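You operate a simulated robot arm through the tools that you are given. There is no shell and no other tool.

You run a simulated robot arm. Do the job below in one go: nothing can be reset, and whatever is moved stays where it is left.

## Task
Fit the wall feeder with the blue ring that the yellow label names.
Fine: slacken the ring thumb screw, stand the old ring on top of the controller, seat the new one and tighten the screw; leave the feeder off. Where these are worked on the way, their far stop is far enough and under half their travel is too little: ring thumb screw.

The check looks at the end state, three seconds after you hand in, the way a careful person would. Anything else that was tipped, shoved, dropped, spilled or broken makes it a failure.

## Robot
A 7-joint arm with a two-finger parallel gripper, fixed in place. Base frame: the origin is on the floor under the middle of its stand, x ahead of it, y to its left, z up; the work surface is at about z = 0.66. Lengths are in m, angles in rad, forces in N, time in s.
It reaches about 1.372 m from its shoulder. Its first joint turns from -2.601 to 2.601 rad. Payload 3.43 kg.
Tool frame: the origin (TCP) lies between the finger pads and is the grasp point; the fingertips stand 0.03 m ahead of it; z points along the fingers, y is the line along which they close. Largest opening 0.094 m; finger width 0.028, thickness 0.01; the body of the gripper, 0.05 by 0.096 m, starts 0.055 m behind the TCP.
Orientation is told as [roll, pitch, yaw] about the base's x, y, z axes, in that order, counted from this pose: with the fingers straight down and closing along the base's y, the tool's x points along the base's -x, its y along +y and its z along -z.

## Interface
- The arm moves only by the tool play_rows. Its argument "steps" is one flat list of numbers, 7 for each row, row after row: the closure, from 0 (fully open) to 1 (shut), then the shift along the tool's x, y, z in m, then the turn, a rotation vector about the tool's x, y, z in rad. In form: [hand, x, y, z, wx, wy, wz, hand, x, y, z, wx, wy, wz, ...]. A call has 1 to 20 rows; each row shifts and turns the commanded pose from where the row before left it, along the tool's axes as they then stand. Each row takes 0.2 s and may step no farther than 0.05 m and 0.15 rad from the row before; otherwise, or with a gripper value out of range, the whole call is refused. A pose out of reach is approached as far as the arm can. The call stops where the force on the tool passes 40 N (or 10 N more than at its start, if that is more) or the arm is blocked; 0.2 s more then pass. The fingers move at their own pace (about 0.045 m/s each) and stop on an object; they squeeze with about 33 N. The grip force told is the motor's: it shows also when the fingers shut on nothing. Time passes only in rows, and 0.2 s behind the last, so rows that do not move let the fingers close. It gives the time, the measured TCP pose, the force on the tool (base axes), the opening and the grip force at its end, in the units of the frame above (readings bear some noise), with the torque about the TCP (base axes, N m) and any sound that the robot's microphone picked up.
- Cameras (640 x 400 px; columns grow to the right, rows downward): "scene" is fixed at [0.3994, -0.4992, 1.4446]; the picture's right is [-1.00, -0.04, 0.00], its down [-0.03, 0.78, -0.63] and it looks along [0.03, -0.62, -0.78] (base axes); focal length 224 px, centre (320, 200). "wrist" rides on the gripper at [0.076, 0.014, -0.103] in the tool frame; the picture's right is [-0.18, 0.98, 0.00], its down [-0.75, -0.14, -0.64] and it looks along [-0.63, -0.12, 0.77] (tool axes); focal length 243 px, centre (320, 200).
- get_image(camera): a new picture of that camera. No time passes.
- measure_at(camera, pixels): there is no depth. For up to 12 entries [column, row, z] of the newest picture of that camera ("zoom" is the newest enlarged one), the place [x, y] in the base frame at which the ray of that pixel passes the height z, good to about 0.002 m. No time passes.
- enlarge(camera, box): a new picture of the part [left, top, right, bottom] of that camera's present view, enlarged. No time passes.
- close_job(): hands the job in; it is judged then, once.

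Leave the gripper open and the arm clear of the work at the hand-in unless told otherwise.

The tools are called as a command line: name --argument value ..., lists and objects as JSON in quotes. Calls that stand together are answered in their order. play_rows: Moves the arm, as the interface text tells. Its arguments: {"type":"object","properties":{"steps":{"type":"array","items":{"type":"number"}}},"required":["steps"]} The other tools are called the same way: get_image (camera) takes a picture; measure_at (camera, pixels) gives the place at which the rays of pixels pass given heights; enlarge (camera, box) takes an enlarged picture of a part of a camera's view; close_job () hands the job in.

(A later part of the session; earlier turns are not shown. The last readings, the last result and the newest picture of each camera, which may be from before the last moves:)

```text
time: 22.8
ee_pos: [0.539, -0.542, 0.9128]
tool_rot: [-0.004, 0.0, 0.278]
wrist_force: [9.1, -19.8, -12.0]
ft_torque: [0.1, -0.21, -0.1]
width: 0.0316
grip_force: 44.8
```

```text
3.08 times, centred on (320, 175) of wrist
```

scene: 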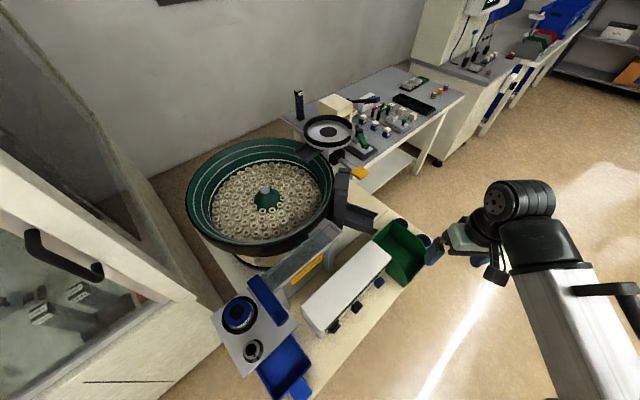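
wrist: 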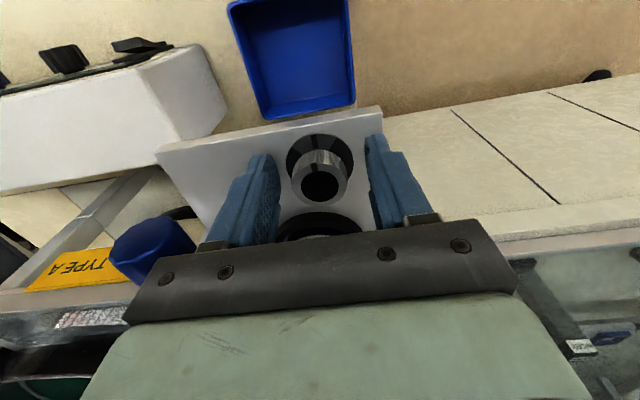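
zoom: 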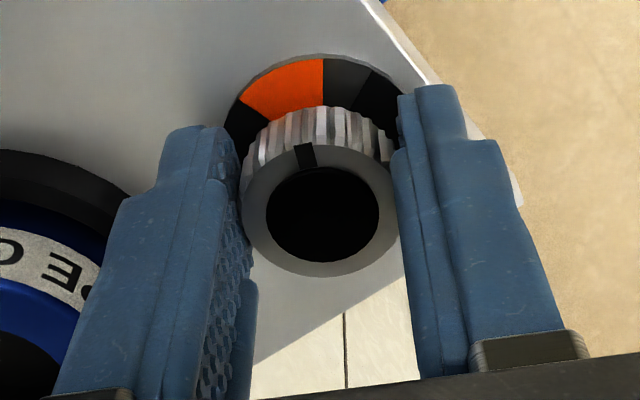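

Turned about 61° so far with no stop felt. I continue.

play_rows --steps '[1, 0, 0, 0.0004, 0, 0, -0.1, 1, 0, 0, 0, 0, 0, -0.1, 1, 0, 0, 0, 0, 0, -0.1]'

enlarge --camera "wrist" --box '[230, 110, 410, 240]'

```text
time: 23.6
ee_pos: [0.5382, -0.5428, 0.914]
tool_rot: [-0.003, -0.001, 0.578]
wrist_force: [10.5, -23.6, -8.7]
ft_torque: [-0.38, 0.38, -0.08]
width: 0.0315
grip_force: 44.7
```

```text
3.08 times, centred on (320, 175) of wrist
```

zoom: 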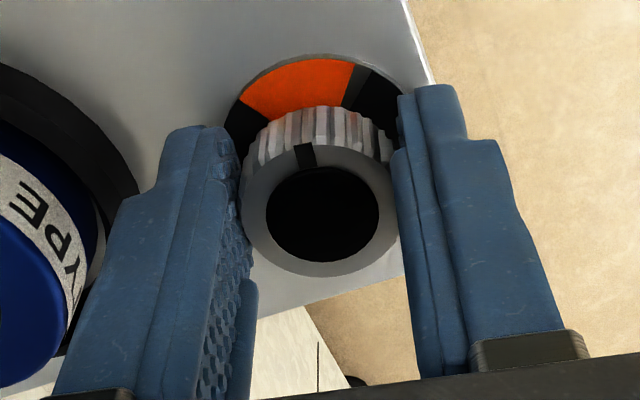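

The window (turning with the knob) is mostly orange now, with a small grey part left. I go on in small steps watching for the stop.

play_rows --steps '[1, 0, -0.0015, 0, 0, 0, 0, 1, 0, 0, 0.0003, 0, 0, -0.1, 1, 0, 0, 0, 0, 0, -0.1]'

enlarge --camera "wrist" --box '[230, 110, 410, 240]'

```text
time: 24.4
ee_pos: [0.5412, -0.5421, 0.9127]
tool_rot: [-0.002, 0.001, 0.775]
wrist_force: [7.4, -16.9, -4.6]
ft_torque: [-0.4, -0.15, -0.48]
width: 0.032
grip_force: 45.3
```

```text
3.08 times, centred on (320, 175) of wrist
```

zoom: 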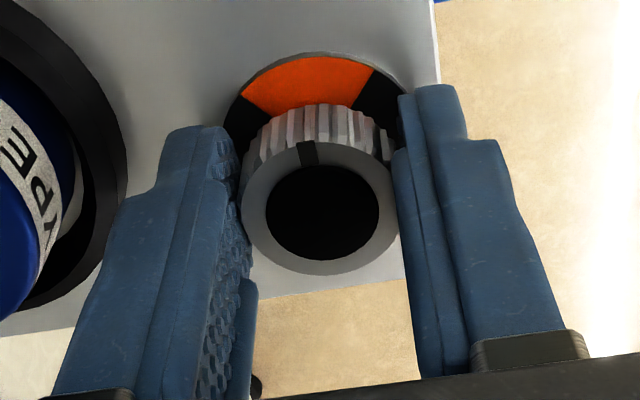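

The window is fully orange and the torque rose to 0.48 N m: the slack stop is reached at about 90°. I release (open to ~0.05 m) and rise.

play_rows --steps '[0.45, 0, 0, 0, 0, 0, 0.02, 0.45, 0, 0, 0, 0, 0, 0, 0.45, 0, 0, 0, 0, 0, 0, 0.45, 0, 0, -0.03, 0, 0, 0, 0.45, 0, 0, -0.04, 0, 0, 0, 0.3, 0, 0, -0.04, 0, 0, 0, 0, 0, 0, -0.04, 0, 0, 0]'

get_image --camera "wrist"

```text
time: 26.0
ee_pos: [0.541, -0.5435, 1.0656]
tool_rot: [0.001, 0.001, 0.756]
wrist_force: [-0.5, -0.6, -0.4]
ft_torque: [-0.02, 0.03, 0.02]
width: 0.0942
grip_force: 0.1
```

```text
taken
```

wrist: 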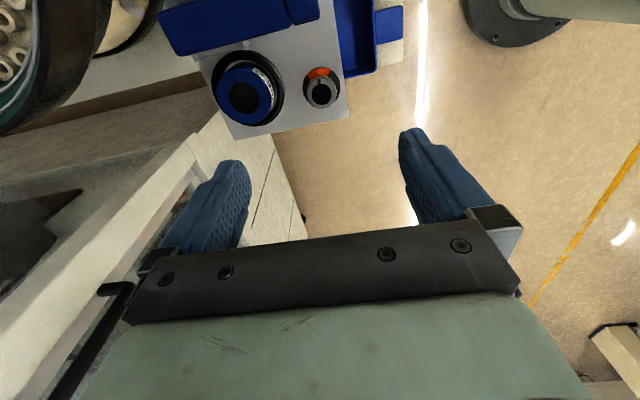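

The knob stays at full orange. I enlarge the nest and knob from this side.

enlarge --camera "wrist" --box '[195, 40, 355, 140]'

enlarge --camera "wrist" --box '[205, 50, 285, 130]'

enlarge --camera "scene" --box '[205, 280, 295, 370]'

```text
4.00 times, centred on (275, 90) of wrist
```

zoom: 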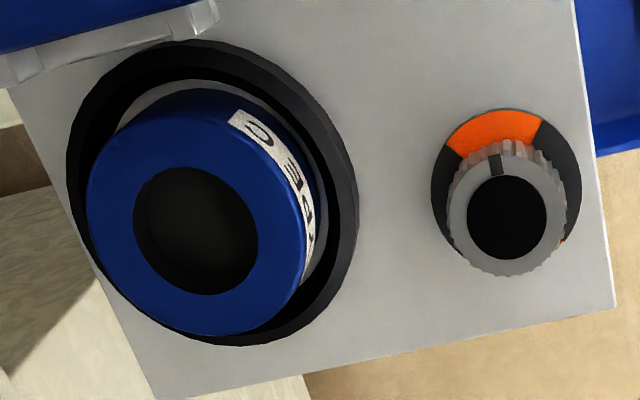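

```text
5.00 times, centred on (245, 90) of wrist
```

zoom: 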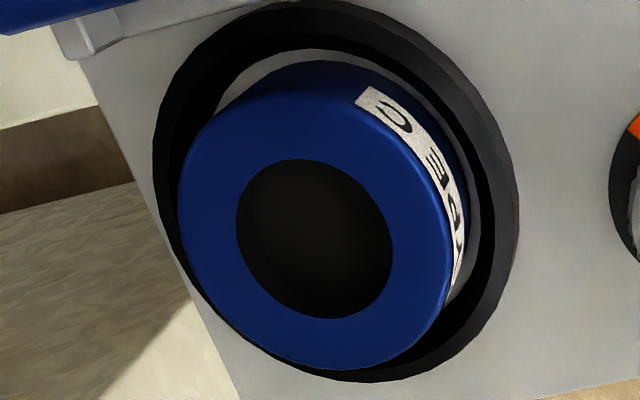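

```text
4.44 times, centred on (250, 325) of scene
```

zoom: 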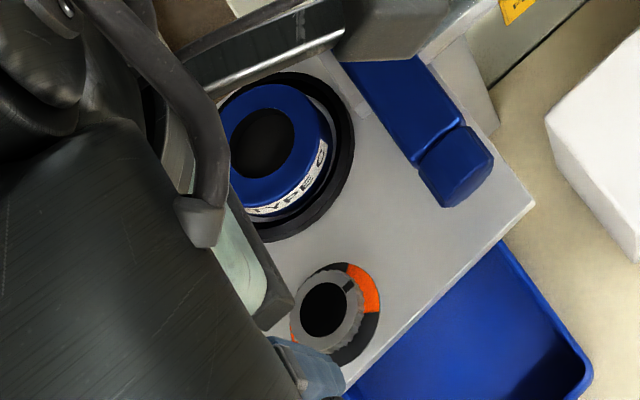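

I measure the nest rim and ring in the newest zoom.

measure_at --camera "zoom" --pixels '[[354, 135, 0.885], [282, 72, 0.885], [268, 242, 0.885], [263, 144, 0.908], [263, 84, 0.908], [258, 207, 0.908], [318, 130, 0.908], [340, 130, 0.885]]'

measure_at --camera "wrist" --pixels '[[243.8, 97.8, 0.9], [243.8, 97.8, 0.908], [243.8, 97.8, 0.916], [216.6, 96, 0.908], [271.4, 94, 0.908], [212, 81, 0.885], [284.6, 90, 0.885], [250, 50, 0.885], [248, 126.4, 0.885]]'

```text
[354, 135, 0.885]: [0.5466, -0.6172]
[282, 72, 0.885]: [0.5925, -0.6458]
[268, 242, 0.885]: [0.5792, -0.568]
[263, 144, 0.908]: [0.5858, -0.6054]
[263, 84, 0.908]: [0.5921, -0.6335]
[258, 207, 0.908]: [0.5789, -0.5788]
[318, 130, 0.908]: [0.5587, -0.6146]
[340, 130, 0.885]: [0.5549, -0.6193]
```

```text
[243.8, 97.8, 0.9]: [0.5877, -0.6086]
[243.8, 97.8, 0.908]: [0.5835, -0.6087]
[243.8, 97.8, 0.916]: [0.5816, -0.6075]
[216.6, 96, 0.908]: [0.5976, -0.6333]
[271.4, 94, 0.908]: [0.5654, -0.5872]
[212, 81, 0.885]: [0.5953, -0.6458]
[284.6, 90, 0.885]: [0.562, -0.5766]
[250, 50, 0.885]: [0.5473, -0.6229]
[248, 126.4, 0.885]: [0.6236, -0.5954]
```

The ring centre is about (0.585,-0.607), and the nest rim has a radius of about 0.039 m, so I must grip above the rim. The blue bar lies 0.047 m to one side, so I close along the plate's other diagonal (ψ=45°). I move over the ring at z≈0.96 first.

play_rows --steps '[0.1, 0, 0, 0, 0, 0, -0.029, 0.1, 0.0069, -0.038, 0, 0, 0, 0, 0.1, 0.0069, -0.038, 0, 0, 0, 0, 0.1, 0, 0, 0.035, 0, 0, 0, 0.1, 0, 0, 0.035, 0, 0, 0, 0.1, 0, 0, 0.03, 0, 0, 0]'

get_image --camera "wrist"

enlarge --camera "wrist" --box '[210, 90, 430, 240]'

```text
time: 27.4
ee_pos: [0.5861, -0.6081, 0.9609]
tool_rot: [0.001, 0.001, 0.786]
wrist_force: [-1.0, 0.6, -0.3]
ft_torque: [-0.02, 0.02, -0.03]
width: 0.0847
grip_force: 0.0
```

```text
taken
```

wrist: 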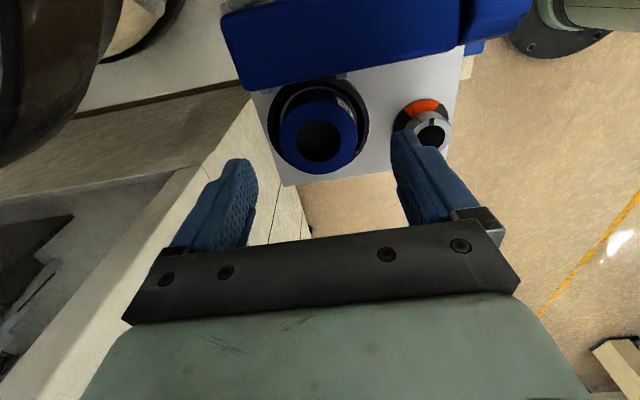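

```text
2.67 times, centred on (320, 165) of wrist
```

zoom: 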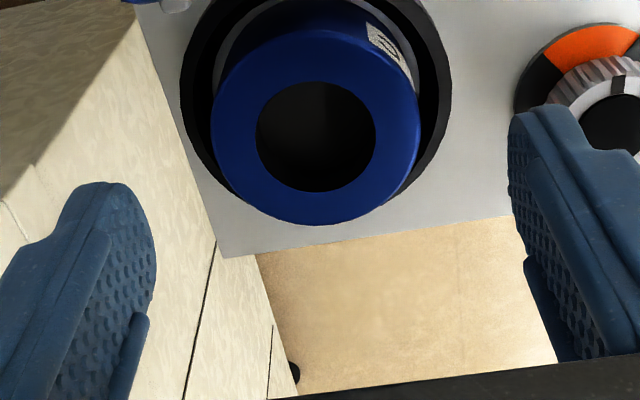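

The ring is centred under the TCP (hole at (318,141), expected (320,141.6)). I descend to TCP z≈0.926 (tips ≈0.896) in small steps.

play_rows --steps '[0.1, 0, -0.001, 0.015, 0, 0, 0, 0.1, 0, 0, 0.01, 0, 0, 0, 0.1, 0, 0, 0.005, 0, 0, 0, 0.1, 0, 0, 0.005, 0, 0, 0]'

enlarge --camera "wrist" --box '[210, 90, 430, 240]'

```text
time: 28.4
ee_pos: [0.5845, -0.6064, 0.9271]
tool_rot: [0.002, 0.001, 0.786]
wrist_force: [0.2, -0.2, 0.3]
ft_torque: [-0.01, -0.01, 0.03]
width: 0.0847
grip_force: 0.2
```

```text
2.67 times, centred on (320, 165) of wrist
```

zoom: 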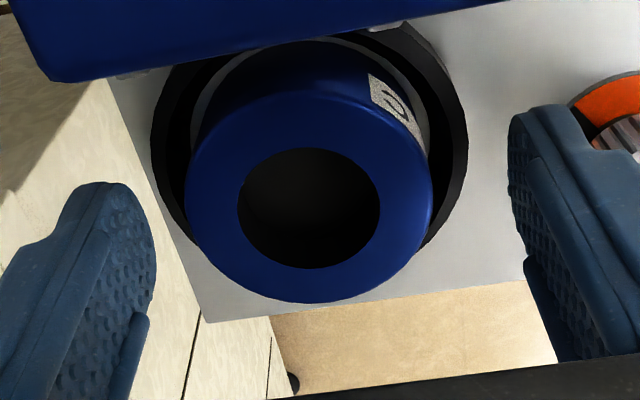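

The ring is about 2.5 mm off in tool y. I correct that, go 4 mm lower, and check for rim contact.

play_rows --steps '[0.1, 0, -0.0025, 0, 0, 0, 0, 0.1, 0, 0, 0.002, 0, 0, 0, 0.1, 0, 0, 0.002, 0, 0, 0]'

enlarge --camera "wrist" --box '[210, 90, 430, 240]'

```text
time: 29.2
ee_pos: [0.5861, -0.6086, 0.9234]
tool_rot: [0.001, 0.001, 0.785]
wrist_force: [-0.8, -0.5, 0.4]
ft_torque: [0.01, 0.06, 0.03]
width: 0.0844
grip_force: 0.1
```

```text
2.67 times, centred on (320, 165) of wrist
```

zoom: 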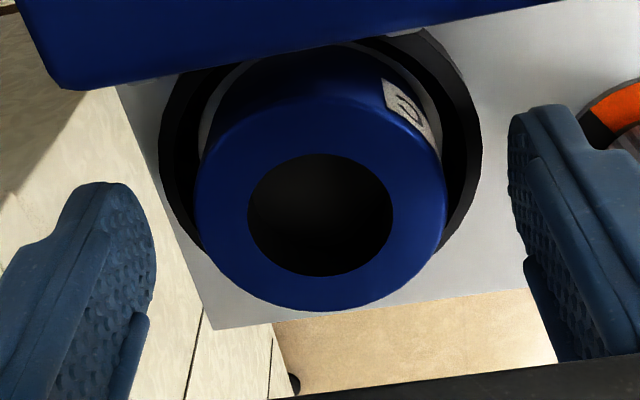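

Centred now, no contact. I close on the old ring.

play_rows --steps '[1, 0, 0, 0, 0, 0, 0, 1, 0, 0, 0, 0, 0, 0, 1, 0, 0, 0, 0, 0, 0, 1, 0, 0, 0, 0, 0, 0]'

enlarge --camera "wrist" --box '[210, 90, 430, 240]'

```text
time: 30.2
ee_pos: [0.5854, -0.6087, 0.9238]
tool_rot: [-0.001, 0.0, 0.785]
wrist_force: [-0.4, -0.4, -0.2]
ft_torque: [-0.03, 0.04, 0.01]
width: 0.0538
grip_force: 32.7
```

```text
2.67 times, centred on (320, 165) of wrist
```

zoom: 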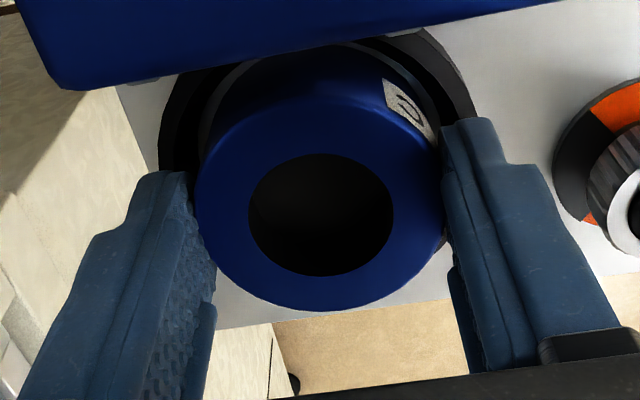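

Gripped at 0.0538 m without side force. I note the nest centre as about (0.5857,-0.6087). I lift slowly straight up.

play_rows --steps '[1, 0, 0, -0.005, 0, 0, 0, 1, 0, 0, -0.01, 0, 0, 0, 1, 0, 0, -0.015, 0, 0, 0]'

enlarge --camera "wrist" --box '[210, 90, 430, 240]'

```text
time: 31.0
ee_pos: [0.5865, -0.6075, 0.9539]
tool_rot: [0.001, 0.0, 0.786]
wrist_force: [0.7, -0.5, -1.3]
ft_torque: [-0.01, -0.01, 0.03]
width: 0.054
grip_force: 33.1
```

```text
2.67 times, centred on (320, 165) of wrist
```

zoom: 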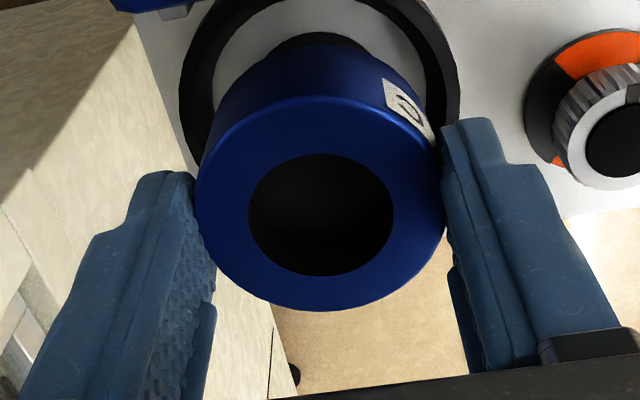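

The ring is out. I lift to z≈1.05 and look at the empty nest.

play_rows --steps '[1, 0, 0, -0.03, 0, 0, 0, 1, 0, 0, -0.035, 0, 0, 0, 1, 0, 0, -0.035, 0, 0, 0]'

get_image --camera "wrist"

enlarge --camera "wrist" --box '[240, 60, 380, 150]'

enlarge --camera "scene" --box '[205, 270, 325, 370]'

```text
time: 31.8
ee_pos: [0.5859, -0.6076, 1.0549]
tool_rot: [0.0, 0.002, 0.787]
wrist_force: [0.2, 0.2, -0.6]
ft_torque: [-0.04, 0.0, 0.03]
width: 0.0537
grip_force: 32.6
```

```text
taken
```

wrist: 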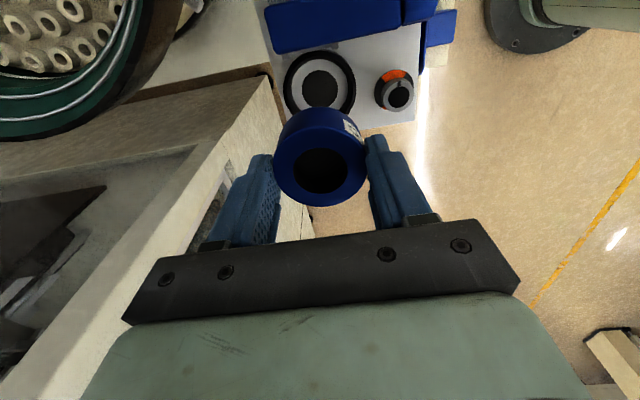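

```text
4.44 times, centred on (310, 105) of wrist
```

zoom: 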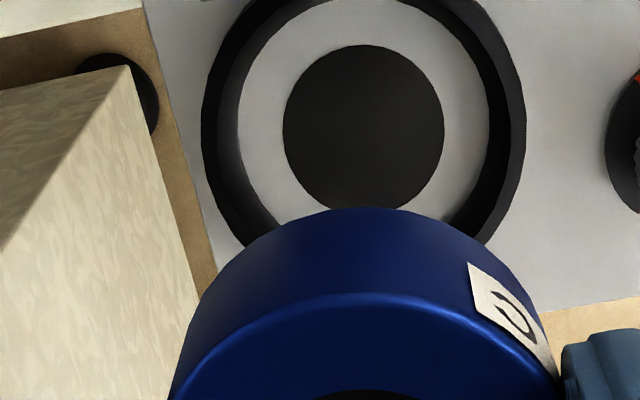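

```text
4.00 times, centred on (265, 320) of scene
```

zoom: 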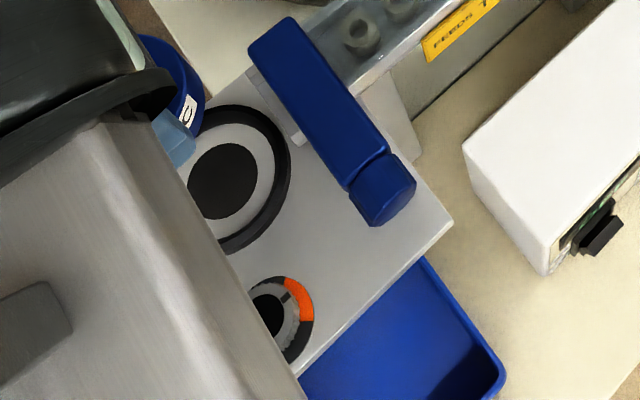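

The nest is a shallow cup with a flat floor. Now I turn back to ψ=-45° at this height and carry the old ring over the controller top, keeping z≈1.05.

play_rows --steps '[1, 0, 0, 0, 0, 0, 0.1428, 1, 0, 0, 0, 0, 0, 0.1428, 1, 0, 0, 0, 0, 0, 0.1428, 1, 0, 0, 0, 0, 0, 0.1428, 1, 0, 0, 0, 0, 0, 0.1428, 1, 0, 0, 0, 0, 0, 0.1428, 1, 0, 0, 0, 0, 0, 0.1428, 1, 0, 0, 0, 0, 0, 0.1428, 1, 0, 0, 0, 0, 0, 0.1428, 1, 0, 0, 0, 0, 0, 0.1428, 1, 0, 0, 0, 0, 0, 0.1428, 1, 0.01303, -0.03869, 0, 0, 0, 0, 1, 0.01303, -0.03869, 0, 0, 0, 0, 1, 0.01303, -0.03869, 0, 0, 0, 0, 1, 0.01303, -0.03869, 0, 0, 0, 0, 1, 0.01303, -0.03869, 0, 0, 0, 0, 1, 0.01303, -0.03869, 0, 0, 0, 0, 1, 0.01303, -0.03869, 0, 0, 0, 0]'

get_image --camera "wrist"

get_image --camera "scene"

```text
time: 35.6
ee_pos: [0.3297, -0.7331, 1.0519]
tool_rot: [0.002, 0.0, -0.786]
wrist_force: [0.4, -0.6, -1.3]
ft_torque: [0.01, 0.0, 0.03]
width: 0.0538
grip_force: 32.9
```

```text
taken
```

wrist: 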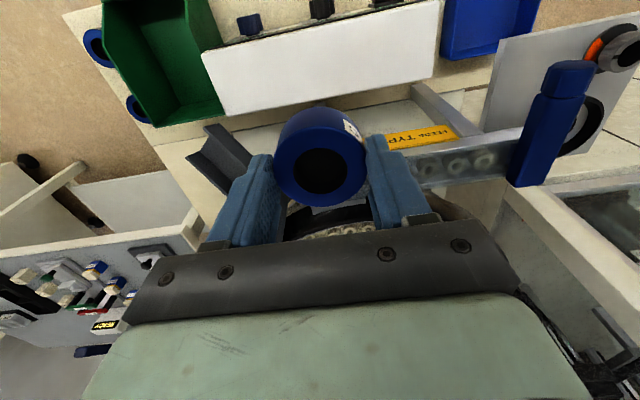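

```text
taken
```

scene: 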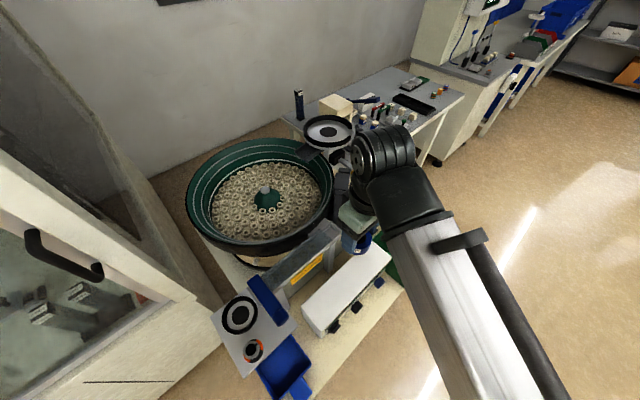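

The controller top is at about (320,60) in the wrist picture. I enlarge both views for its corners.

enlarge --camera "wrist" --box '[190, 0, 450, 130]'

enlarge --camera "scene" --box '[290, 230, 410, 345]'

```text
2.46 times, centred on (320, 65) of wrist
```

zoom: 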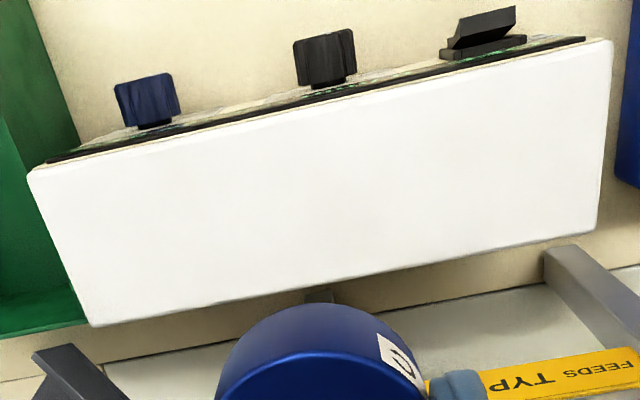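

```text
3.48 times, centred on (350, 288) of scene
```

zoom: 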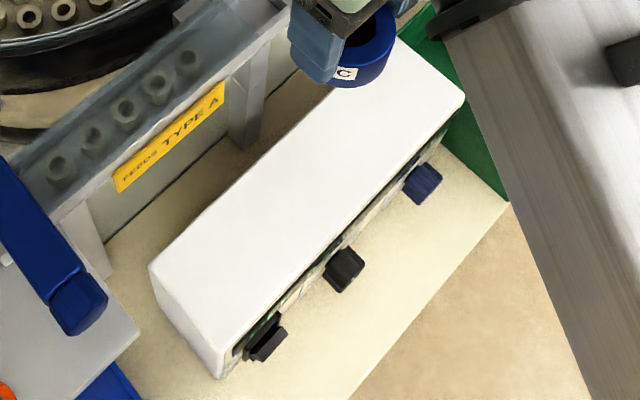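

measure_at --camera "wrist" --pixels '[[432.6, 76.4, 0.74], [432.6, 76.4, 0.78], [432.6, 76.4, 0.82], [200.9, 53.6, 0.74], [200.9, 53.6, 0.78], [200.9, 53.6, 0.82], [226.5, 116.6, 0.78], [439.1, 1, 0.78]]'

measure_at --camera "scene" --pixels '[[301, 306.7, 0.74], [301, 306.7, 0.78], [301, 306.7, 0.82], [391.7, 257.8, 0.74], [391.7, 257.8, 0.78], [391.7, 257.8, 0.82]]'

```text
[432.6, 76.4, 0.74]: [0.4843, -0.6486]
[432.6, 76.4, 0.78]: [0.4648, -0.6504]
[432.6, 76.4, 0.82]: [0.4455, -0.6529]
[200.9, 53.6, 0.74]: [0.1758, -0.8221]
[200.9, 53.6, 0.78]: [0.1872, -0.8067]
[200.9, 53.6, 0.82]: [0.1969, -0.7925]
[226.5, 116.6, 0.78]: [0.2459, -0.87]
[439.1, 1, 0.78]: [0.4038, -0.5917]
```

```text
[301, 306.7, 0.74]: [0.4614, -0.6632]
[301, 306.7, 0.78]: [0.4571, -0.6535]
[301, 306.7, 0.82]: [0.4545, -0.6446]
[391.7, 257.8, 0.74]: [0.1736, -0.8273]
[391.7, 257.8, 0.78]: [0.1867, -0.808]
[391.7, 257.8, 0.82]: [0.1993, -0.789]
```

The controller top is at z≈0.797, centre about (0.3235,-0.727), 0.08 m wide and 0.30 m long along the fingers' line. I centre over it and lower to TCP 0.86.

play_rows --steps '[1, 0.0085, 0, 0, 0, 0, 0, 1, 0, 0, 0.04, 0, 0, 0, 1, 0, 0, 0.04, 0, 0, 0, 1, 0, 0, 0.04, 0, 0, 0, 1, 0, 0, 0.04, 0, 0, 0, 1, 0, 0, 0.03, 0, 0, 0]'

get_image --camera "wrist"

enlarge --camera "scene" --box '[290, 220, 410, 345]'

```text
time: 37.0
ee_pos: [0.3263, -0.7287, 0.8629]
tool_rot: [0.0, 0.0, -0.784]
wrist_force: [0.4, -0.3, -1.4]
ft_torque: [-0.03, -0.03, 0.0]
width: 0.0536
grip_force: 33.0
```

```text
taken
```

wrist: 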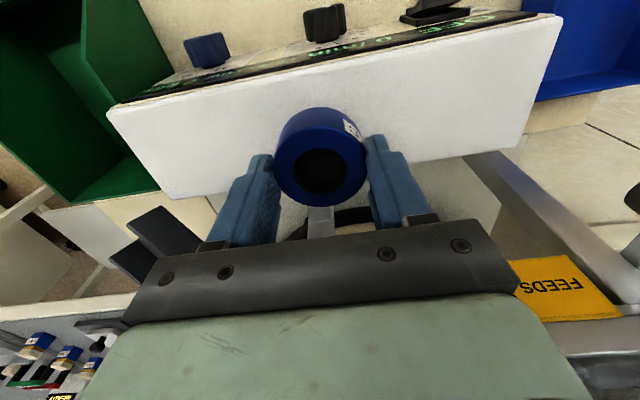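

```text
3.20 times, centred on (350, 282) of scene
```

zoom: 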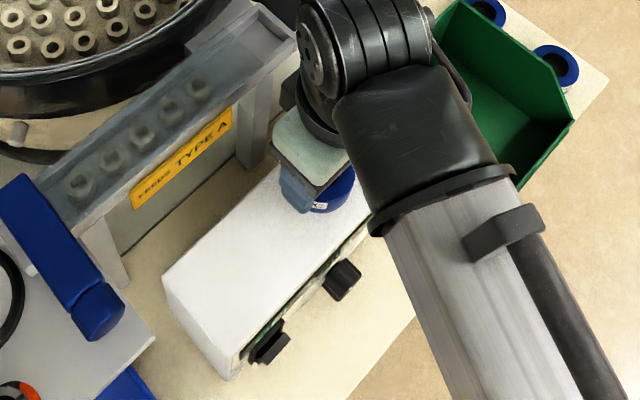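

The ring seems a bit toward the back edge. I measure the top's front and back edges in this picture at z=0.797.

enlarge --camera "wrist" --box '[100, 0, 580, 230]'

measure_at --camera "wrist" --pixels '[[108, 112, 0.797], [562, 18, 0.797], [525, 145, 0.797], [172, 198, 0.797], [320, 134, 0.797]]'

```text
1.33 times, centred on (340, 115) of wrist
```

zoom: 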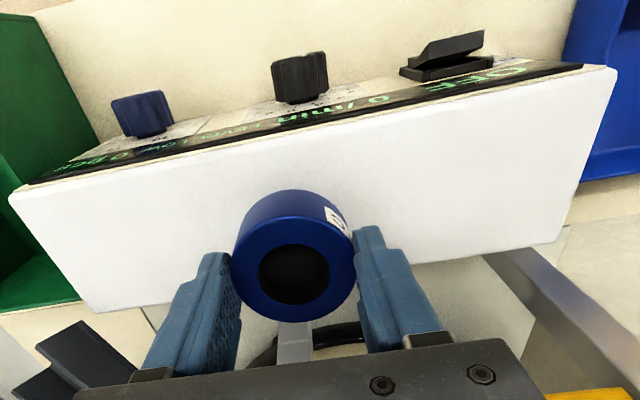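

```text
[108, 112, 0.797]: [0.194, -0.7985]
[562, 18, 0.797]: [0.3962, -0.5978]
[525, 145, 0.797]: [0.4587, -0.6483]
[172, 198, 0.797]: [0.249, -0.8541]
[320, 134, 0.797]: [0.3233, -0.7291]
```

The true centre is about (0.3245,-0.725); I'm only 3 mm off. I shift +3 mm in tool x and lower gently until contact.

play_rows --steps '[1, 0.003, 0, 0.008, 0, 0, 0, 1, 0, 0, 0.006, 0, 0, 0, 1, 0, 0, 0.002, 0, 0, 0, 1, 0, 0, 0.002, 0, 0, 0]'

```text
time: 38.0
ee_pos: [0.3217, -0.7275, 0.8447]
tool_rot: [-0.002, 0.0, -0.785]
wrist_force: [0.0, 0.6, -1.6]
ft_torque: [-0.03, 0.01, -0.03]
width: 0.0537
grip_force: 33.1
```

No contact yet at TCP 0.8447 (still carrying the ring's weight). I lower on in 1 mm steps.

play_rows --steps '[1, 0, 0, 0.001, 0, 0, 0, 1, 0, 0, 0.001, 0, 0, 0, 1, 0, 0, 0.001, 0, 0, 0]'

```text
time: 38.8
ee_pos: [0.3232, -0.7275, 0.8421]
tool_rot: [0.002, 0.0, -0.786]
wrist_force: [-0.1, 0.6, -1.1]
ft_torque: [0.02, 0.0, 0.01]
width: 0.0538
grip_force: 33.0
```

play_rows --steps '[1, 0, 0, 0.001, 0, 0, 0, 1, 0, 0, 0.001, 0, 0, 0]'

```text
time: 39.4
ee_pos: [0.323, -0.728, 0.8416]
tool_rot: [0.001, -0.002, -0.784]
wrist_force: [1.0, 0.0, 20.0]
ft_torque: [0.1, 0.02, -0.02]
width: 0.0538
grip_force: 32.8
```

Contact (20 N). I ease up 0.6 mm and open the fingers.

play_rows --steps '[1, 0, 0, -0.0006, 0, 0, 0, 0.3, 0, 0, 0, 0, 0, 0, 0.2, 0, 0, 0, 0, 0, 0, 0, 0, 0, 0, 0, 0, 0, 0, 0, 0, 0, 0, 0, 0]'

enlarge --camera "wrist" --box '[200, 60, 440, 230]'

```text
time: 40.6
ee_pos: [0.3214, -0.7278, 0.8416]
tool_rot: [0.0, 0.001, -0.785]
wrist_force: [0.2, 0.2, -0.7]
ft_torque: [0.02, -0.01, 0.01]
width: 0.094
grip_force: 0.1
```

```text
2.35 times, centred on (320, 145) of wrist
```

zoom: 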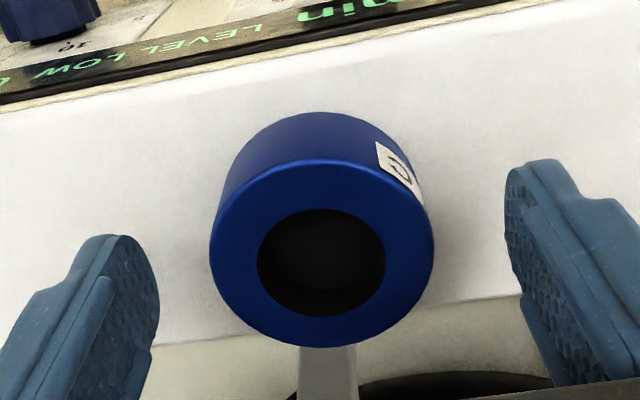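

The old ring stands on the controller and the fingers are clear. I rise straight up and look.

play_rows --steps '[0, 0, 0, -0.02, 0, 0, 0, 0, 0, 0, -0.04, 0, 0, 0, 0, 0, 0, -0.04, 0, 0, 0, 0, 0, 0, -0.045, 0, 0, 0, 0, 0, 0, -0.045, 0, 0, 0]'

get_image --camera "wrist"

enlarge --camera "scene" --box '[290, 200, 450, 345]'

```text
time: 41.8
ee_pos: [0.3223, -0.7282, 1.03]
tool_rot: [-0.001, 0.0, -0.786]
wrist_force: [0.0, -0.3, 0.6]
ft_torque: [0.0, 0.01, -0.01]
width: 0.0938
grip_force: 0.0
```

```text
taken
```

wrist: 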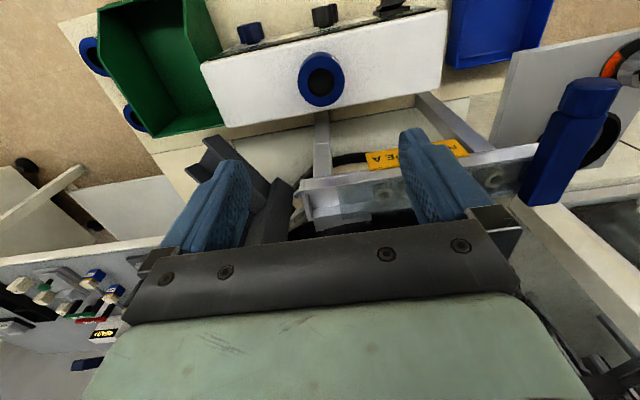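

```text
2.76 times, centred on (370, 272) of scene
```

zoom: 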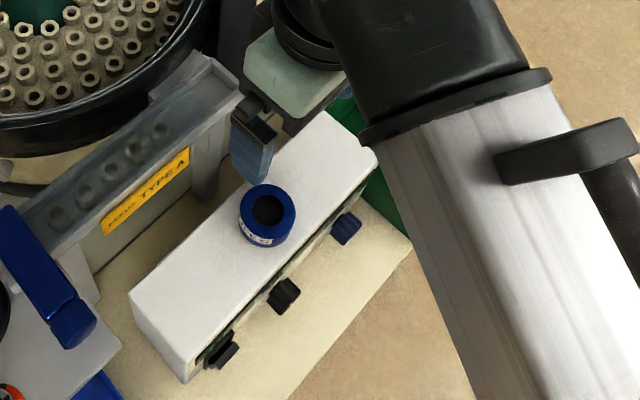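

Ring C stands upright on the controller. Next is ring A: I check the height of the green bin's walls near it by triangulating its corners.

enlarge --camera "wrist" --box '[70, 0, 250, 150]'

enlarge --camera "scene" --box '[360, 200, 450, 290]'

```text
2.67 times, centred on (160, 75) of wrist
```

zoom: 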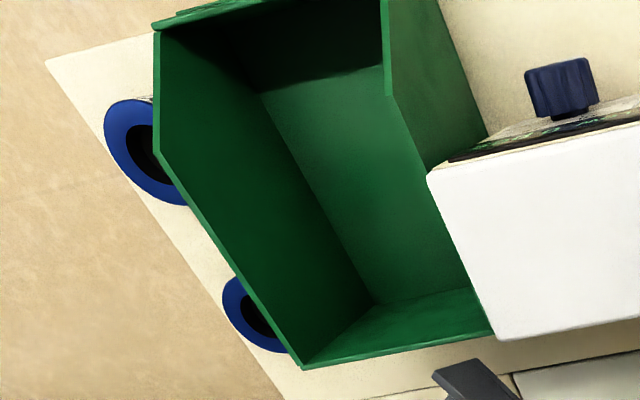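

```text
4.44 times, centred on (405, 245) of scene
```

zoom: 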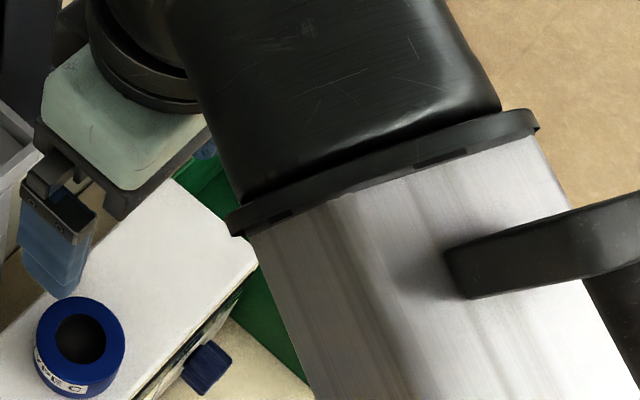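

measure_at --camera "wrist" --pixels '[[153.6, 137.2, 0.7], [153.6, 137.2, 0.74], [153.6, 137.2, 0.78], [98.2, 57, 0.7], [98.2, 57, 0.74], [98.2, 57, 0.78], [98.2, 11.3, 0.7], [98.2, 11.3, 0.68]]'

measure_at --camera "scene" --pixels '[[393.5, 219.75, 0.7], [393.5, 219.75, 0.74], [393.5, 219.75, 0.78], [422.25, 241, 0.7], [422.25, 241, 0.74], [422.25, 241, 0.78], [429, 257.3, 0.7], [429, 257.3, 0.68]]'

```text
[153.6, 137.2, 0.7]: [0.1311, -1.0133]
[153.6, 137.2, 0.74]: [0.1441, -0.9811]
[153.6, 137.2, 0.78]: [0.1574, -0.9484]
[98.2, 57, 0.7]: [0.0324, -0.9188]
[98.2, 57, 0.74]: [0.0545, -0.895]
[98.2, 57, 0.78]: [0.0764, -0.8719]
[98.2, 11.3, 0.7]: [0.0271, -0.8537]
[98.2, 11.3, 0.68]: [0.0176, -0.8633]
```

```text
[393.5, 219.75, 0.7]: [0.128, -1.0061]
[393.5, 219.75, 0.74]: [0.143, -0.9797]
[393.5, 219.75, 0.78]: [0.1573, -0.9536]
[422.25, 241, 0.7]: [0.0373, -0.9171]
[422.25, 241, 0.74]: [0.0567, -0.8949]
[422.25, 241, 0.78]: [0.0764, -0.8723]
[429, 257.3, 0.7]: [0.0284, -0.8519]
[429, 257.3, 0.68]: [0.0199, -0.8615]
```

The bin's wall runs along the 45° line about 0.057 m from ring A's centre, top near z≈0.76. I also check the dark chute near my path.

measure_at --camera "scene" --pixels '[[376, 214, 0.8], [376, 214, 0.9], [342, 172, 0.9], [342, 172, 1.0], [362, 229, 0.8], [362, 229, 0.9], [335, 225, 0.95], [300, 240, 0.95]]'

measure_at --camera "wrist" --pixels '[[210, 140, 0.8], [210, 140, 0.9], [180, 158, 0.8], [180, 158, 0.9], [270, 185, 0.9], [270, 185, 1.0]]'

```text
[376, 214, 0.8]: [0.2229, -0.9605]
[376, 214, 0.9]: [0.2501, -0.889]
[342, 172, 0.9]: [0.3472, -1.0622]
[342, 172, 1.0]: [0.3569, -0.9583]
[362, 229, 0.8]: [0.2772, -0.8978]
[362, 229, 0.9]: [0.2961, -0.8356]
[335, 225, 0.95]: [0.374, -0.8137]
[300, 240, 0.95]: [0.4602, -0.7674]
```

```text
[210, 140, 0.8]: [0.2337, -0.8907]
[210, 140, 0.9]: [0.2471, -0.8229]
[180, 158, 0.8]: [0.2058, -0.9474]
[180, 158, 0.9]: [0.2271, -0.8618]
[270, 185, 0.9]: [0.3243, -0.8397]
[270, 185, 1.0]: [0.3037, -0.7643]
```

The chute's end is near (0.23,-0.93,0.8), lower than and off my path. I turn to ψ=30° and travel to above ring A at z≈0.95.

play_rows --steps '[0, 0, 0, 0, 0, 0, -0.1454, 0, 0, 0, 0, 0, 0, -0.1454, 0, 0, 0, 0, 0, 0, -0.1454, 0, 0, 0, 0, 0, 0, -0.1454, 0, 0, 0, 0, 0, 0, -0.1454, 0, 0, 0, 0, 0, 0, -0.1454, 0, 0, 0, 0, 0, 0, -0.1454, 0, 0, 0, 0, 0, 0, -0.1454, 0, 0, 0, 0, 0, 0, -0.1454, 0, 0.0444, -0.0031, 0.01, 0, 0, 0, 0, 0.0444, -0.0031, 0.01, 0, 0, 0, 0, 0.0444, -0.0031, 0.01, 0, 0, 0, 0, 0.0444, -0.0031, 0.01, 0, 0, 0, 0, 0.0444, -0.0031, 0.01, 0, 0, 0, 0, 0.0444, -0.0031, 0.01, 0, 0, 0, 0, 0.0444, -0.0031, 0.01, 0, 0, 0, 0, 0.0444, -0.0031, 0.01, 0, 0, 0]'

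get_image --camera "wrist"

get_image --camera "scene"

```text
time: 45.4
ee_pos: [0.0255, -0.9281, 0.9536]
tool_rot: [0.001, -0.001, 0.524]
wrist_force: [-0.7, -0.3, -0.2]
ft_torque: [0.0, 0.02, 0.0]
width: 0.0942
grip_force: 0.1
```

```text
taken
```

wrist: 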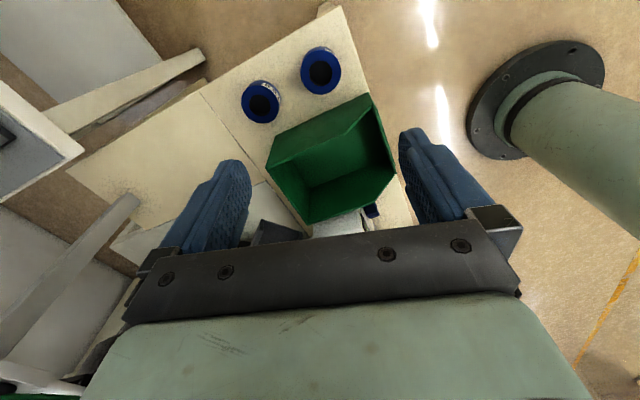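

```text
taken
```

scene: 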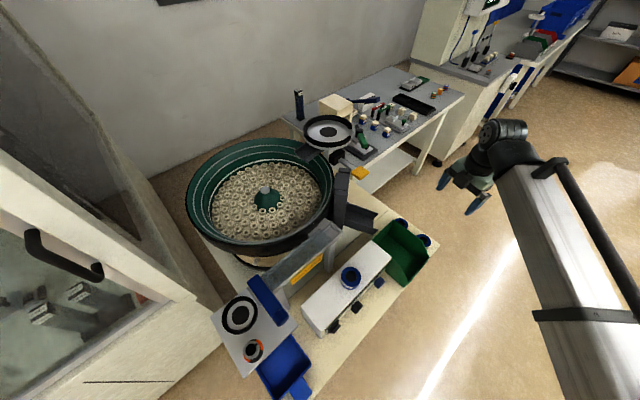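

The pose is reached and ring A is right under the TCP (321,70; expected (320,71)). I narrow to ~0.076 m and descend to z≈0.74, then check.

play_rows --steps '[0.19, 0, 0, 0.043, 0, 0, 0, 0.19, 0, 0, 0.043, 0, 0, 0, 0.19, 0, 0, 0.043, 0, 0, 0, 0.19, 0, 0, 0.043, 0, 0, 0, 0.19, 0, 0, 0.04, 0, 0, 0]'

get_image --camera "wrist"

enlarge --camera "wrist" --box '[210, 90, 430, 240]'

```text
time: 46.6
ee_pos: [0.027, -0.9253, 0.7399]
tool_rot: [0.0, 0.001, 0.524]
wrist_force: [-0.4, -0.6, 0.4]
ft_torque: [0.01, -0.02, 0.03]
width: 0.0762
grip_force: 0.1
```

```text
taken
```

wrist: 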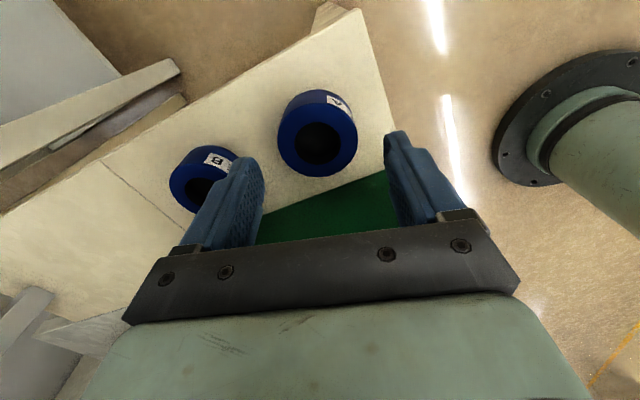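

```text
2.67 times, centred on (320, 165) of wrist
```

zoom: 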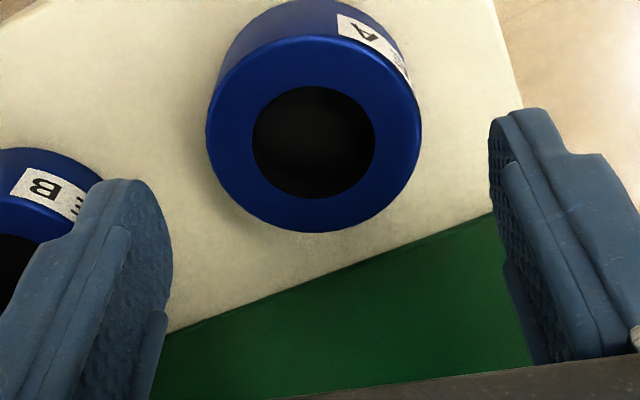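

Aligned within 1.5 mm (hole at (317.8,143.3)). I correct tool y by -1.5 mm and descend to TCP ≈0.704.

play_rows --steps '[0.19, 0, -0.0015, 0.012, 0, 0, 0, 0.19, 0, 0, 0.012, 0, 0, 0, 0.19, 0, 0, 0.007, 0, 0, 0, 0.19, 0, 0, 0.005, 0, 0, 0]'

enlarge --camera "wrist" --box '[210, 90, 430, 240]'

```text
time: 47.6
ee_pos: [0.0259, -0.9272, 0.7036]
tool_rot: [-0.001, 0.001, 0.523]
wrist_force: [0.4, 0.0, -0.9]
ft_torque: [0.05, 0.01, -0.03]
width: 0.0762
grip_force: 0.1
```

```text
2.67 times, centred on (320, 165) of wrist
```

zoom: 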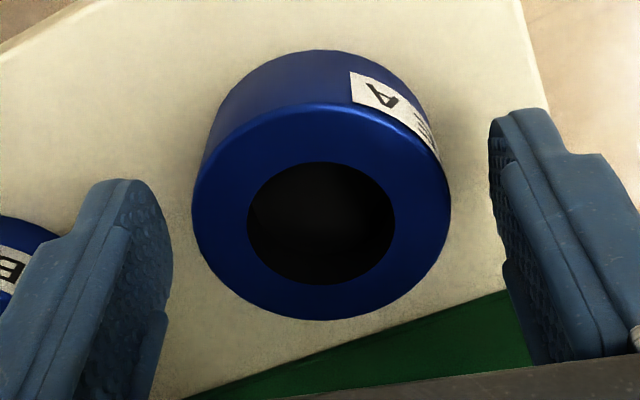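

The ring looks ~2% larger than ring C did at its grip, so I'm about 2–3 mm deeper; I raise 2 mm and close.

play_rows --steps '[0.19, 0, 0, -0.002, 0, 0, 0, 1, 0, 0, 0, 0, 0, 0, 1, 0, 0, 0, 0, 0, 0, 1, 0, 0, 0, 0, 0, 0, 1, 0, 0, 0, 0, 0, 0]'

enlarge --camera "wrist" --box '[210, 90, 430, 240]'

```text
time: 48.8
ee_pos: [0.0274, -0.9267, 0.7061]
tool_rot: [0.0, 0.001, 0.525]
wrist_force: [0.5, 0.4, -0.7]
ft_torque: [-0.01, 0.0, 0.01]
width: 0.0548
grip_force: 33.0
```

```text
2.67 times, centred on (320, 165) of wrist
```

zoom: 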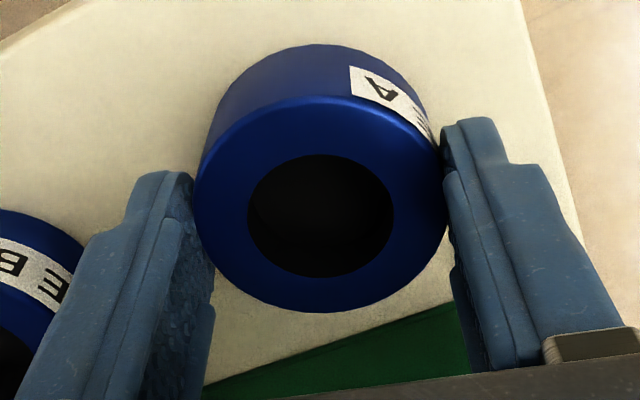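

Ring A is held (0.0548 m). I lift straight up to z≈1.0.

play_rows --steps '[1, 0, 0, -0.01, 0, 0, 0, 1, 0, 0, -0.03, 0, 0, 0, 1, 0, 0, -0.045, 0, 0, 0, 1, 0, 0, -0.045, 0, 0, 0, 1, 0, 0, -0.045, 0, 0, 0, 1, 0, 0, -0.045, 0, 0, 0, 1, 0, 0, -0.045, 0, 0, 0, 1, 0, 0, -0.045, 0, 0, 0, 1, 0, 0, -0.035, 0, 0, 0]'

get_image --camera "wrist"

enlarge --camera "scene" --box '[340, 120, 520, 280]'

```text
time: 50.8
ee_pos: [0.0289, -0.927, 1.0524]
tool_rot: [-0.001, 0.0, 0.523]
wrist_force: [0.0, -0.7, -1.8]
ft_torque: [0.04, -0.03, -0.01]
width: 0.0548
grip_force: 32.5
```

```text
taken
```

wrist: 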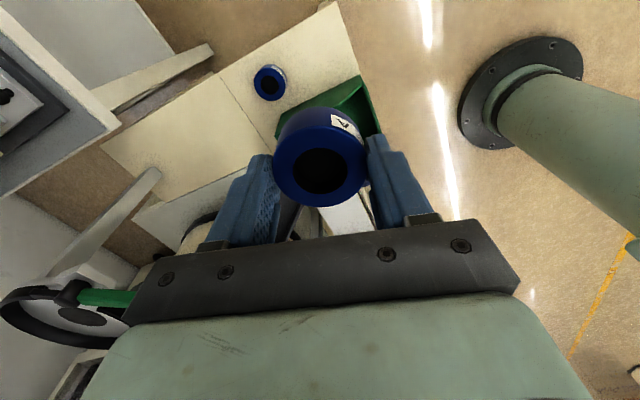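

```text
2.50 times, centred on (430, 200) of scene
```

zoom: 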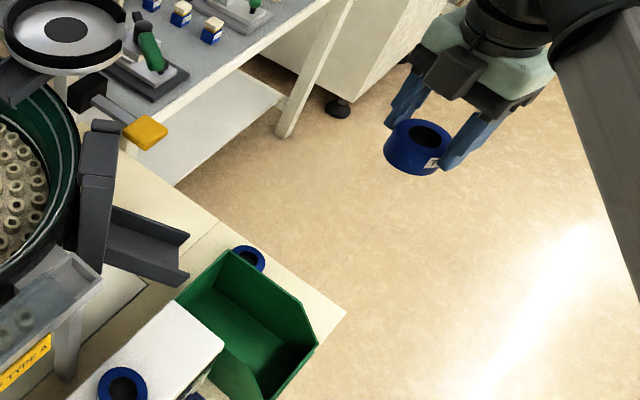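

Ring A is held well, its label facing the same way relative to the hand as ring C's did. I turn to ψ=45° and carry it over to the nest at z≈1.08.

play_rows --steps '[1, 0, 0, -0.015, 0, 0, -0.131, 1, 0, 0, -0.015, 0, 0, -0.131, 1, -0.04424, -0.01209, 0, 0, 0, 0, 1, -0.04424, -0.01209, 0, 0, 0, 0, 1, -0.04424, -0.01209, 0, 0, 0, 0, 1, -0.04424, -0.01209, 0, 0, 0, 0, 1, -0.04424, -0.01209, 0, 0, 0, 0, 1, -0.04424, -0.01209, 0, 0, 0, 0, 1, -0.04424, -0.01209, 0, 0, 0, 0, 1, -0.04424, -0.01209, 0, 0, 0, 0, 1, -0.04424, -0.01209, 0, 0, 0, 0, 1, -0.04424, -0.01209, 0, 0, 0, 0, 1, -0.04424, -0.01209, 0, 0, 0, 0, 1, -0.04424, -0.01209, 0, 0, 0, 0, 1, -0.04424, -0.01209, 0, 0, 0, 0, 1, -0.04424, -0.01209, 0, 0, 0, 0]'

get_image --camera "wrist"

enlarge --camera "wrist" --box '[240, 50, 400, 150]'

```text
time: 54.2
ee_pos: [0.5852, -0.6097, 1.0793]
tool_rot: [0.001, -0.001, 0.784]
wrist_force: [-0.3, -1.1, -0.8]
ft_torque: [-0.01, 0.03, -0.01]
width: 0.0548
grip_force: 33.0
```

```text
taken
```

wrist: 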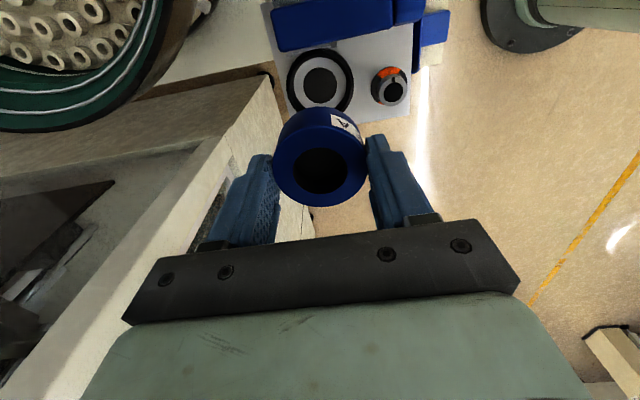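

```text
4.00 times, centred on (320, 100) of wrist
```

zoom: 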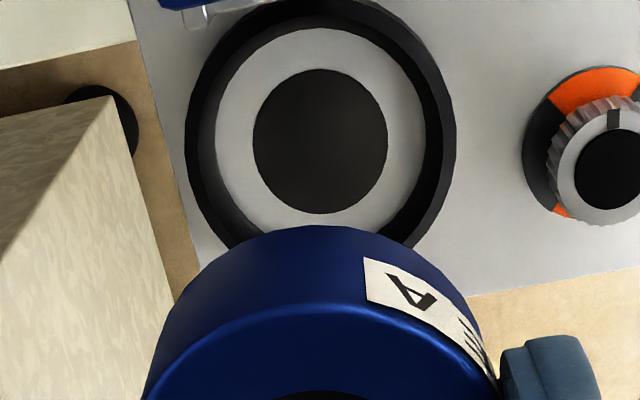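

The nest's dark centre shows at (320,85.3), expected (320,84.3) — aligned. I descend to z≈0.95 and check.

play_rows --steps '[1, 0, 0, 0.04, 0, 0, 0, 1, 0, 0, 0.04, 0, 0, 0, 1, 0, 0, 0.03, 0, 0, 0, 1, 0, 0, 0.015, 0, 0, 0]'

enlarge --camera "wrist" --box '[210, 90, 430, 240]'

enlarge --camera "scene" --box '[205, 270, 305, 350]'

```text
time: 55.2
ee_pos: [0.5844, -0.6095, 0.9544]
tool_rot: [0.0, 0.001, 0.786]
wrist_force: [0.0, 0.1, -0.1]
ft_torque: [0.0, 0.0, 0.01]
width: 0.0547
grip_force: 33.2
```

```text
2.67 times, centred on (320, 165) of wrist
```

zoom: 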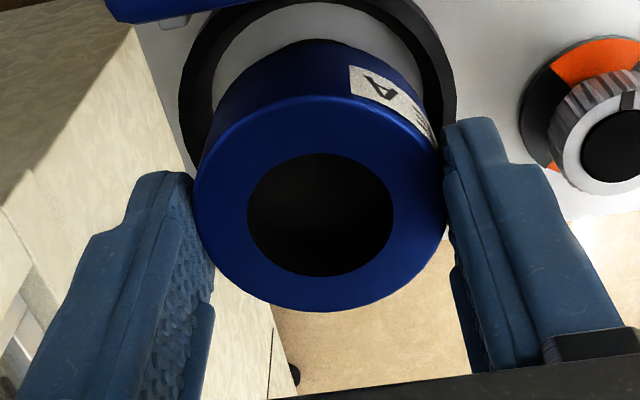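

```text
5.00 times, centred on (255, 310) of scene
```

zoom: 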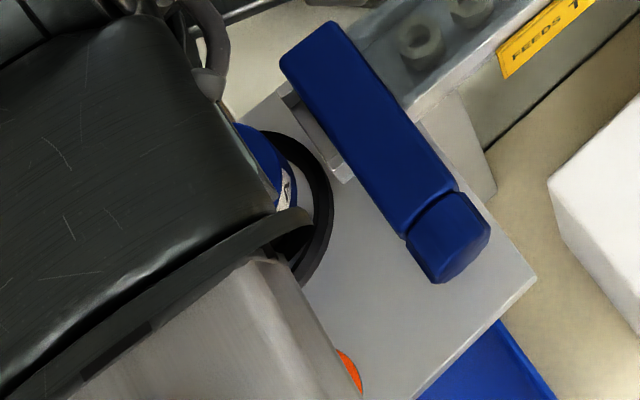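

It matches the picture when ring C was lifted at the same height. I lower in small steps to z≈0.932.

play_rows --steps '[1, 0, 0, 0.008, 0, 0, 0, 1, 0, 0, 0.008, 0, 0, 0, 1, 0, 0, 0.004, 0, 0, 0, 1, 0, 0, 0.002, 0, 0, 0]'

```text
time: 56.2
ee_pos: [0.5833, -0.6102, 0.9337]
tool_rot: [0.0, 0.0, 0.786]
wrist_force: [-0.1, 1.0, -2.3]
ft_torque: [-0.01, -0.01, 0.01]
width: 0.0548
grip_force: 32.8
```

No contact yet. I go on by 1.5 mm steps.

play_rows --steps '[1, 0, 0, 0.0015, 0, 0, 0, 1, 0, 0, 0.0015, 0, 0, 0, 1, 0, 0, 0.0015, 0, 0, 0]'

```text
time: 57.0
ee_pos: [0.5858, -0.611, 0.9285]
tool_rot: [0.0, 0.0, 0.785]
wrist_force: [-0.8, 0.3, -1.1]
ft_torque: [-0.01, 0.01, -0.02]
width: 0.0547
grip_force: 32.7
```

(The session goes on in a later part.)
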